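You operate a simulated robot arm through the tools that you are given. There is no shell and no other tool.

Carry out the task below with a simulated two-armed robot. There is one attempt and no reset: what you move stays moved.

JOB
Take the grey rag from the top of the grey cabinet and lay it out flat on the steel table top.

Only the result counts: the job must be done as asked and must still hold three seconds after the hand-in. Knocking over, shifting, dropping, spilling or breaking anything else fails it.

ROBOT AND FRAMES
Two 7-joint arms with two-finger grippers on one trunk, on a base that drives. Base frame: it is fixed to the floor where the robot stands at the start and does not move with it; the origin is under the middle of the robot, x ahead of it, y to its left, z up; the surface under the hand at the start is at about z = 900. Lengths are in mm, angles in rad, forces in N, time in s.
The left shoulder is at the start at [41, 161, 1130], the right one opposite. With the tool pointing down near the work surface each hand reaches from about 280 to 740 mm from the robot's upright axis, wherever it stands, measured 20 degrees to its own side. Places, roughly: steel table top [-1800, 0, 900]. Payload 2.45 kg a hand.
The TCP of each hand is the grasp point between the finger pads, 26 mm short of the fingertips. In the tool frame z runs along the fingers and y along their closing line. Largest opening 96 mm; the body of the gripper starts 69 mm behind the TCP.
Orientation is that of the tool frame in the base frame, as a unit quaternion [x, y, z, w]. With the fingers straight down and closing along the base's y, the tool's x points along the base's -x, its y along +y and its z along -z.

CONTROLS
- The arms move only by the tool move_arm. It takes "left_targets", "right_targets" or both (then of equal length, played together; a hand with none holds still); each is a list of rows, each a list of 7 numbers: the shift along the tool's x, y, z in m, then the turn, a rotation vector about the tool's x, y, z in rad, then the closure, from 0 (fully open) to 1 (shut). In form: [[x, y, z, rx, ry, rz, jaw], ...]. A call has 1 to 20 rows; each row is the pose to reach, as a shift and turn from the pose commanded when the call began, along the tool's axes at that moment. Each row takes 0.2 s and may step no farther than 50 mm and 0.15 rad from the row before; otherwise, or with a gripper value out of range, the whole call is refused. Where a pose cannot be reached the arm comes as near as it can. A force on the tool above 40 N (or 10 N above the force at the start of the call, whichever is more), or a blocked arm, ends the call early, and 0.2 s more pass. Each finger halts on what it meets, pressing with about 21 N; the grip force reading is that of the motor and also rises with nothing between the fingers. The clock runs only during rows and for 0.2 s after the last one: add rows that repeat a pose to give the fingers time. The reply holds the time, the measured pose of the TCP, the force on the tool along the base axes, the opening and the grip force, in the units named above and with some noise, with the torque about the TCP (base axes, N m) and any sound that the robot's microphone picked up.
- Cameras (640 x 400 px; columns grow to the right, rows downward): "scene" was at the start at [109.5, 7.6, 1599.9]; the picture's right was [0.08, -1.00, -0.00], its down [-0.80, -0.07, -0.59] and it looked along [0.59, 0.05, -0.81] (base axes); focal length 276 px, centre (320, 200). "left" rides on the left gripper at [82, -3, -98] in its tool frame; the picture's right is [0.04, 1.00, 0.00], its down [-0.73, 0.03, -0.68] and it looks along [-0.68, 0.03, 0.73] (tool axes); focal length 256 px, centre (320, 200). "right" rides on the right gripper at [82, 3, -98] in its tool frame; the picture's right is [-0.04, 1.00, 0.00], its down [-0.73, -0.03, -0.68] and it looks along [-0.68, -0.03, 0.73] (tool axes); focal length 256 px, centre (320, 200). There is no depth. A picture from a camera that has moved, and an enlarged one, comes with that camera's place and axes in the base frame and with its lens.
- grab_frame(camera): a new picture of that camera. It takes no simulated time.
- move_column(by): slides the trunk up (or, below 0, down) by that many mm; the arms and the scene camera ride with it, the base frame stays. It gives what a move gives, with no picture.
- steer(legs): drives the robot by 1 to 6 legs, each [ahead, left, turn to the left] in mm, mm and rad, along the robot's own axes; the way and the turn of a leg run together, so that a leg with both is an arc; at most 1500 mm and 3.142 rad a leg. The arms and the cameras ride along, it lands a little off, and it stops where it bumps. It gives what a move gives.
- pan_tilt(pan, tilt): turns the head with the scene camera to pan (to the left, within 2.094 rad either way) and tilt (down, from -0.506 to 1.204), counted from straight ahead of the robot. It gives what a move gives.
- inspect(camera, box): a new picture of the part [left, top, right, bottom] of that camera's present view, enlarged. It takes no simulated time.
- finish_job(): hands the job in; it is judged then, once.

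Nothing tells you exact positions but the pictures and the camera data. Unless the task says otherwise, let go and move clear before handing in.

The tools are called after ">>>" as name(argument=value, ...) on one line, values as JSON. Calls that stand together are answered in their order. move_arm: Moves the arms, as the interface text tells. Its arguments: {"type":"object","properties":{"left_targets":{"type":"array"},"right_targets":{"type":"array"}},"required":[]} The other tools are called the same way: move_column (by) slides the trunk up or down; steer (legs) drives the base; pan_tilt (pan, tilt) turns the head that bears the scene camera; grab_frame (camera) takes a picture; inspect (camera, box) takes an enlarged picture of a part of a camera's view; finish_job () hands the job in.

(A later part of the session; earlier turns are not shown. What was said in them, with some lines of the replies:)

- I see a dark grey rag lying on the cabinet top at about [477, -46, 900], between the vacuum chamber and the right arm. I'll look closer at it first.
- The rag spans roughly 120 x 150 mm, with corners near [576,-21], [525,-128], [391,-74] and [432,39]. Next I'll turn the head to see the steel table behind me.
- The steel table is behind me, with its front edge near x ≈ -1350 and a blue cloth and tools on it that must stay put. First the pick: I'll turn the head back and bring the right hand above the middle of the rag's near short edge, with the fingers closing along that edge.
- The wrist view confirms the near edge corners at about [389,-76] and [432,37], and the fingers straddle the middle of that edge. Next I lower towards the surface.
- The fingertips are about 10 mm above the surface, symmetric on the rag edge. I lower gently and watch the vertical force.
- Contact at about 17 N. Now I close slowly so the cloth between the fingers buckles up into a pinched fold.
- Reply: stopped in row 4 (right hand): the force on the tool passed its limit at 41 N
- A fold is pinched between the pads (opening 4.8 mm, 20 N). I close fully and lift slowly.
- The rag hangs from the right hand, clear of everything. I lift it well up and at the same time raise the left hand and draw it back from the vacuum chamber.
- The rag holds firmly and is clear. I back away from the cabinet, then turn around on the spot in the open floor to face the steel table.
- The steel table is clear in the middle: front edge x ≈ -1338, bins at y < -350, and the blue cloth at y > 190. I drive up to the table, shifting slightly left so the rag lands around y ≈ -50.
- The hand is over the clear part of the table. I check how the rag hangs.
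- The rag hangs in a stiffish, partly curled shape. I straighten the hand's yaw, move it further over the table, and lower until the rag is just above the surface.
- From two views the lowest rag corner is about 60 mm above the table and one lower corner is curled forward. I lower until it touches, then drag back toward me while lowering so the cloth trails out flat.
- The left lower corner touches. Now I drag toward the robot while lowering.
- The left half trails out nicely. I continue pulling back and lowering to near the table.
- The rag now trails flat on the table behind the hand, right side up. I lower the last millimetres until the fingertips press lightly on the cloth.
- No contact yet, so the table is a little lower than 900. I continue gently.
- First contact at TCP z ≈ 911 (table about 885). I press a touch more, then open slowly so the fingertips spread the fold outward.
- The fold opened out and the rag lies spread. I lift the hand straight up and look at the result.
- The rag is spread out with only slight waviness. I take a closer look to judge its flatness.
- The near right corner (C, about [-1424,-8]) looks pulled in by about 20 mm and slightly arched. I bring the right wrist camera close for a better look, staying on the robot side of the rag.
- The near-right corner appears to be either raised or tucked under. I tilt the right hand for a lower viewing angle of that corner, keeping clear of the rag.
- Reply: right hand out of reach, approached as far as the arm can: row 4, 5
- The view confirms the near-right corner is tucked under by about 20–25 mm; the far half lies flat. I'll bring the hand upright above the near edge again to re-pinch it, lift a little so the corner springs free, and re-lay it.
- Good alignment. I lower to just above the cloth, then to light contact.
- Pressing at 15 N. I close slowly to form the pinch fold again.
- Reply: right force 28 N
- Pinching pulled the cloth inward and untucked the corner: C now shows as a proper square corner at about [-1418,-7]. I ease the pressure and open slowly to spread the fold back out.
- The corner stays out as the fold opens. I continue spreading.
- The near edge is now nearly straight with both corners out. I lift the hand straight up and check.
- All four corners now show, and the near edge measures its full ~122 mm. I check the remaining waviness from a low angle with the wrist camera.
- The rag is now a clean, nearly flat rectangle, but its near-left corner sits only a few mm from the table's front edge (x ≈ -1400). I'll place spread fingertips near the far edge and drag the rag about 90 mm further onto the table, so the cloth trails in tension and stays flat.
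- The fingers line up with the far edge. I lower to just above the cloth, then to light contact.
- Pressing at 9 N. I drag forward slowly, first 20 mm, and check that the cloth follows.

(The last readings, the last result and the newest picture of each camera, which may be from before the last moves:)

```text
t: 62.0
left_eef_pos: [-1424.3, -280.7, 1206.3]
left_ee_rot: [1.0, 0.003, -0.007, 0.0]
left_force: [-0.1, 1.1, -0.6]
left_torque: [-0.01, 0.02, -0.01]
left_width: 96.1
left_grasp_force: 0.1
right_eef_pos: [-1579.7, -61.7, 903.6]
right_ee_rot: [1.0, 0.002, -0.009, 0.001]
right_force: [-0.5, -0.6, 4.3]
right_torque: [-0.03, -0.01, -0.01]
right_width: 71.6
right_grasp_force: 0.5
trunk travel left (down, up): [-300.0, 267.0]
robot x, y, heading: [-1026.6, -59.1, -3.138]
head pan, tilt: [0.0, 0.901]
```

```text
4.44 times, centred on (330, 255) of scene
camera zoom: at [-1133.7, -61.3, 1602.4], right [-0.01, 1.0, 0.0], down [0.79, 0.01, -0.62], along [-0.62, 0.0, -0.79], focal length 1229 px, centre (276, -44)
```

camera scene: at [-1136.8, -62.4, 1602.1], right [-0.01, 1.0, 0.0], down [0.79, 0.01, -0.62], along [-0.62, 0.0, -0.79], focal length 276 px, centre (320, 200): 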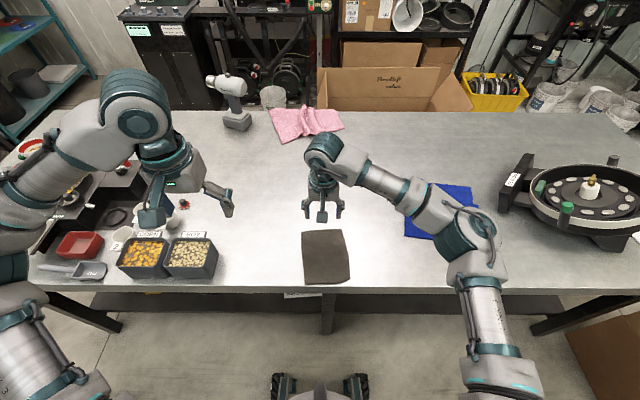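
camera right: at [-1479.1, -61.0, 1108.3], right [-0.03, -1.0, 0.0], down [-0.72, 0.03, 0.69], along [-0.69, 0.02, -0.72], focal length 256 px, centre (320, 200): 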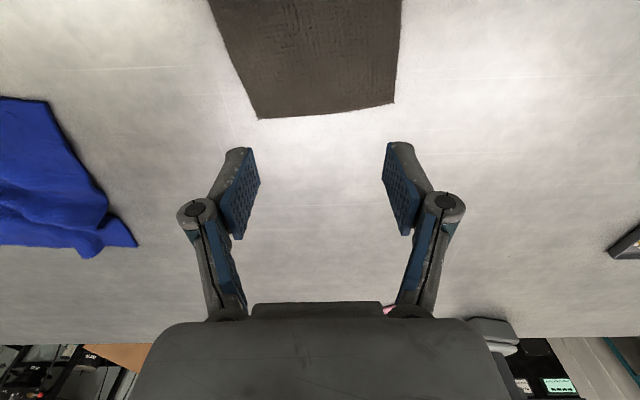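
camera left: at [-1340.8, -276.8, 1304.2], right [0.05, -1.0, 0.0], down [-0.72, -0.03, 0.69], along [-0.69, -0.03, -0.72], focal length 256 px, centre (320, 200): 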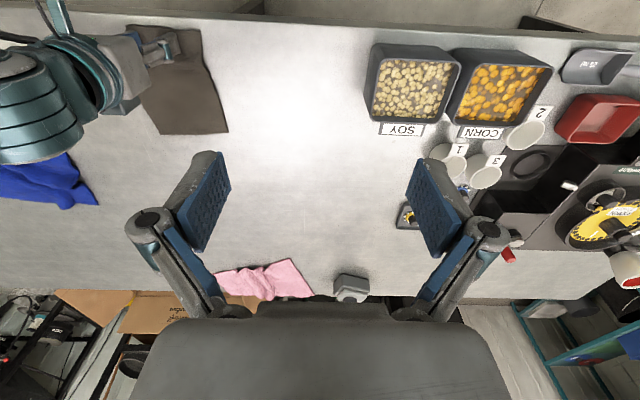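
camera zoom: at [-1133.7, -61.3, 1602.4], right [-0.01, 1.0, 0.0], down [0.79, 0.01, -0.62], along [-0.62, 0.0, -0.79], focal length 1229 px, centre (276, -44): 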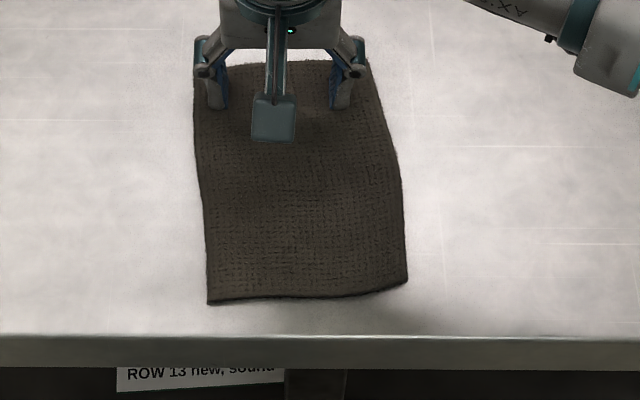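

The whole rag follows, staying flat. I continue another 65 mm.

>>> move_arm(right_targets=[[-0.007, 0, 0.0004, 0, 0, 0, 0.27], [-0.014, 0, 0.0006, 0, 0, 0, 0.27], [-0.021, 0, 0.0008, 0, 0, 0, 0.27], [-0.028, 0, 0.001, 0, 0, 0, 0.27], [-0.035, 0, 0.0012, 0, 0, 0, 0.27], [-0.042, 0, 0.0013, 0, 0, 0, 0.27], [-0.049, 0, 0.0014, 0, 0, 0, 0.27], [-0.056, 0, 0.0015, 0, 0, 0, 0.27], [-0.063, 0, 0.0016, 0, 0, 0, 0.27]])

>>> inspect(camera="scene", box=[280, 190, 390, 290])

```text
t: 64.0
left_eef_pos: [-1422.8, -279.9, 1206.0]
left_ee_rot: [1.0, 0.002, -0.007, 0.0]
left_force: [-0.8, 0.6, 0.7]
left_torque: [-0.02, 0.01, 0.02]
left_width: 96.2
left_grasp_force: 0.1
right_eef_pos: [-1640.1, -62.5, 902.7]
right_ee_rot: [1.0, 0.004, -0.009, 0.002]
right_force: [-0.6, -0.4, 5.8]
right_torque: [0.0, -0.03, -0.01]
right_width: 67.9
right_grasp_force: 0.0
trunk travel left (down, up): [-300.0, 267.0]
robot x, y, heading: [-1026.3, -58.6, -3.139]
head pan, tilt: [0.0, 0.901]
```

```text
4.00 times, centred on (335, 240) of scene
camera zoom: at [-1133.8, -61.7, 1602.5], right [-0.01, 1.0, 0.0], down [0.79, 0.01, -0.62], along [-0.62, 0.0, -0.79], focal length 1106 px, centre (260, 40)
```

zoom: 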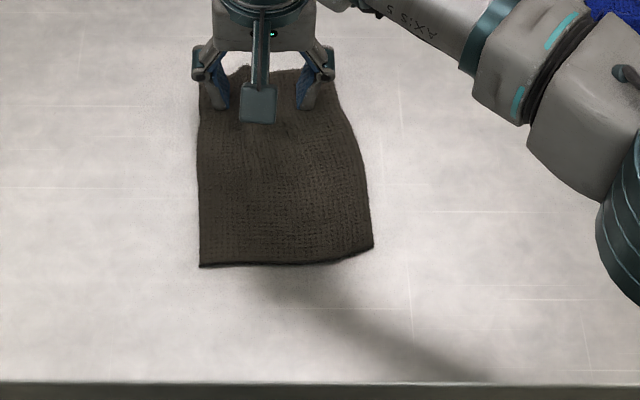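

>>> inspect(camera="right", box=[180, 60, 460, 240])

```text
2.22 times, centred on (320, 150) of right
camera zoom: at [-1556.9, -66.2, 999.5], right [-0.03, -1.0, 0.0], down [-0.72, 0.03, 0.69], along [-0.69, 0.02, -0.72], focal length 569 px, centre (320, 311)
```

zoom: 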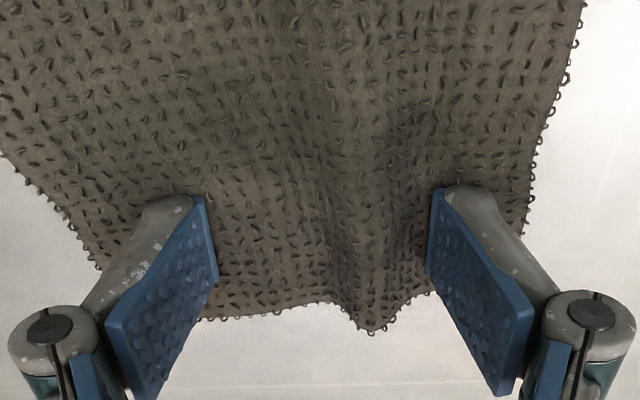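

A small ridge formed between the fingers at the far edge. I spread the fingers slowly under light pressure to stretch it out.

>>> move_arm(right_targets=[[0, 0, 0.0003, 0, 0, 0, 0.25], [0, 0, 0.0004, 0, 0, 0, 0.22], [0, 0, 0.0004, 0, 0, 0, 0.19], [0, 0, 0.0004, 0, 0, 0, 0.16], [0, 0, 0.0004, 0, 0, 0, 0.16]])

>>> inspect(camera="right", box=[180, 60, 460, 240])

```text
t: 65.2
left_eef_pos: [-1424.2, -279.0, 1205.9]
left_ee_rot: [1.0, 0.003, -0.007, 0.0]
left_force: [-0.7, 0.1, 0.2]
left_torque: [0.02, 0.02, 0.01]
left_width: 96.1
left_grasp_force: 0.1
right_eef_pos: [-1641.7, -64.1, 901.9]
right_ee_rot: [1.0, 0.002, -0.009, 0.0]
right_force: [-0.1, 0.1, 2.0]
right_torque: [0.02, -0.02, 0.01]
right_width: 80.3
right_grasp_force: 0.2
trunk travel left (down, up): [-300.0, 267.0]
robot x, y, heading: [-1024.6, -57.9, -3.128]
head pan, tilt: [0.0, 0.901]
```

```text
2.22 times, centred on (320, 150) of right
camera zoom: at [-1557.4, -66.4, 998.1], right [-0.03, -1.0, 0.0], down [-0.72, 0.03, 0.69], along [-0.69, 0.02, -0.72], focal length 569 px, centre (320, 311)
```

zoom: 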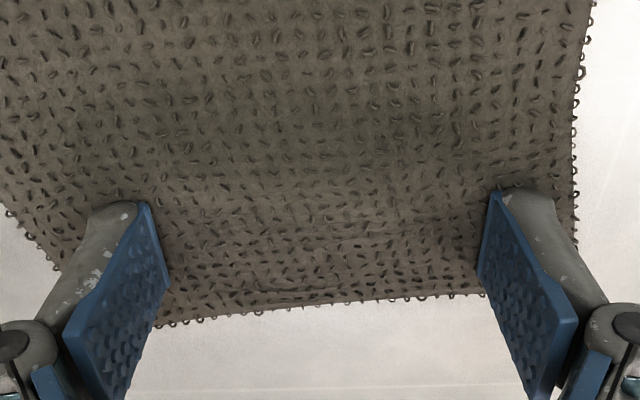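

The ridge is gone and the far edge is straight. I lift straight up and away.

>>> move_arm(right_targets=[[0, 0, -0.003, 0, 0, 0, 0.16], [0, 0, -0.01, 0, 0, 0, 0.16], [0, 0, -0.03, 0, 0, 0, 0.16], [0, 0, -0.07, 0, 0, 0, 0.16], [0, 0, -0.12, 0, 0, 0, 0.16], [0, 0, -0.17, 0, 0, 0, 0.16], [0.0, 0, -0.22, 0, 0, 0, 0.16], [0.04, 0, -0.24, 0, 0, 0, 0.16], [0.08, -0.02, -0.24, 0, 0, 0, 0.16], [0.12, -0.04, -0.24, 0, 0, 0, 0.16], [0.16, -0.06, -0.24, 0, 0, 0, 0.16], [0.2, -0.08, -0.24, 0, 0, 0, 0.16]])

>>> grab_frame(camera="scene")

>>> grab_frame(camera="right")

>>> inspect(camera="left", box=[80, 20, 260, 180])

>>> inspect(camera="scene", box=[280, 190, 390, 290])

```text
t: 67.8
left_eef_pos: [-1424.3, -279.4, 1207.2]
left_ee_rot: [1.0, 0.003, -0.007, 0.0]
left_force: [-0.4, 0.0, 0.0]
left_torque: [-0.03, 0.02, -0.01]
left_width: 96.0
left_grasp_force: 0.2
right_eef_pos: [-1435.6, 19.4, 1137.4]
right_ee_rot: [1.0, 0.002, -0.009, 0.001]
right_force: [0.2, 0.8, 1.1]
right_torque: [-0.02, 0.02, 0.0]
right_width: 80.8
right_grasp_force: 0.1
trunk travel left (down, up): [-300.0, 267.0]
robot x, y, heading: [-1026.7, -59.1, -3.135]
head pan, tilt: [0.0, 0.901]
```

```text
taken
camera scene: at [-1133.5, -60.3, 1602.4], right [-0.01, 1.0, 0.0], down [0.79, 0.01, -0.62], along [-0.62, 0.0, -0.79], focal length 276 px, centre (320, 200)
```

scene: 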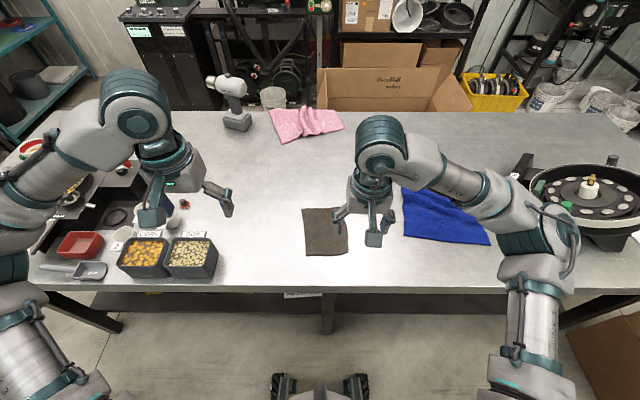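

```text
taken
camera right: at [-1352.4, 15.8, 1234.3], right [-0.03, -1.0, 0.0], down [-0.72, 0.03, 0.69], along [-0.69, 0.02, -0.72], focal length 256 px, centre (320, 200)
```

right: 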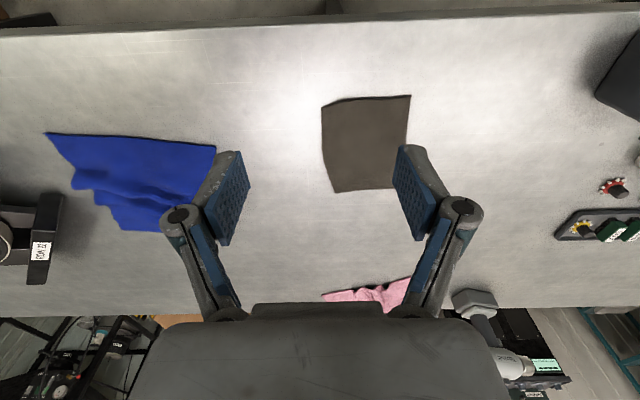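

```text
2.50 times, centred on (170, 100) of left
camera zoom: at [-1340.2, -276.9, 1304.5], right [0.05, -1.0, 0.0], down [-0.72, -0.03, 0.69], along [-0.69, -0.03, -0.72], focal length 640 px, centre (695, 450)
```

zoom: 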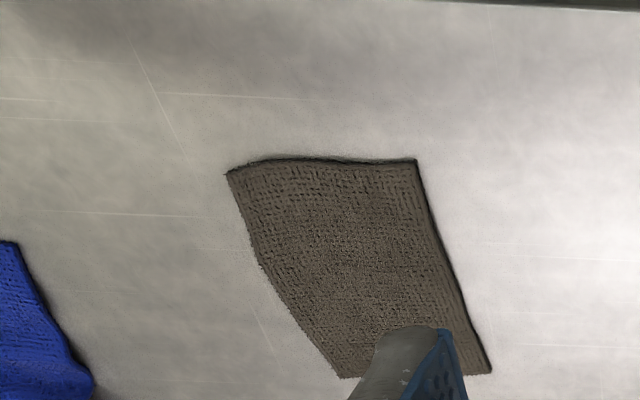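

```text
4.00 times, centred on (335, 240) of scene
camera zoom: at [-1133.5, -60.3, 1602.4], right [-0.01, 1.0, 0.0], down [0.79, 0.01, -0.62], along [-0.62, 0.0, -0.79], focal length 1106 px, centre (260, 40)
```

zoom: 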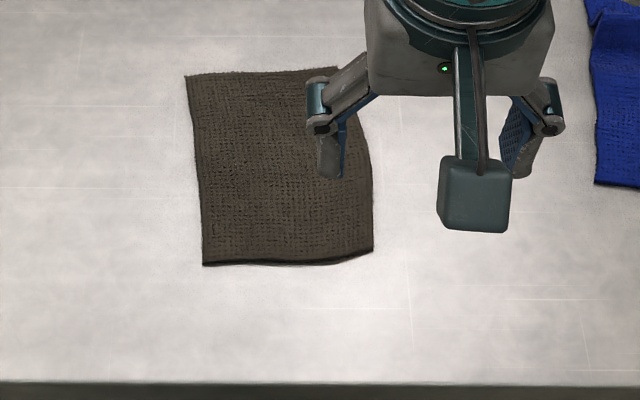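

The rag lies fully spread (about 121–126 x 163–168 mm, its full size), about 90 mm in from the table edge and clear of the other items. One last close check of flatness before handing in.

>>> inspect(camera="right", box=[300, 80, 430, 200])

>>> inspect(camera="scene", box=[290, 200, 360, 265])

```text
3.33 times, centred on (365, 140) of right
camera zoom: at [-1352.4, 15.8, 1234.3], right [-0.03, -1.0, 0.0], down [-0.72, 0.03, 0.69], along [-0.69, 0.02, -0.72], focal length 853 px, centre (170, 400)
```

zoom: 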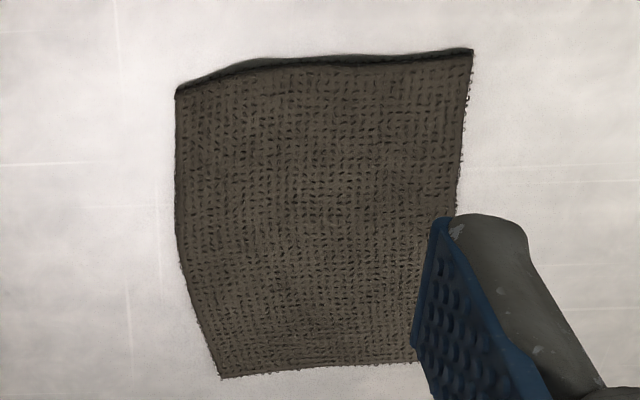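

```text
6.15 times, centred on (325, 232) of scene
camera zoom: at [-1133.5, -60.3, 1602.4], right [-0.01, 1.0, 0.0], down [0.79, 0.01, -0.62], along [-0.62, 0.0, -0.79], focal length 1701 px, centre (289, 0)
```

zoom: 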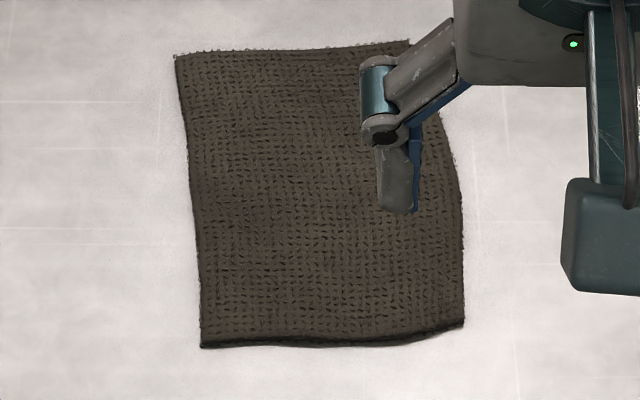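

The rag lies flat and fully spread on the steel table, with no folds and only a few millimetres of waviness at the near edge. Both hands are open and clear, and nothing else was moved. I'm handing in now.

>>> finish_job()

```text
The job is handed in.
```

The grey rag is now lying flat on the steel table top, and I've handed the job in; no verdict came back.

- **Result:** all four corners are out, and it measures about 121–126 by 163–168 mm, roughly its full size. The near edge still has a few millimetres of waviness.
- **Position:** it sits about 90 mm in from the front edge of the table, clear of the blue cloth and the bins.
- **Fixes along the way:** one corner had tucked under when I first laid it down, so I pinched that edge again and spread it out. The rag was also too close to the table edge, so I dragged it further in.
- **Everything else:** in the pictures I took, nothing else had moved. Both hands are open and clear of the rag.
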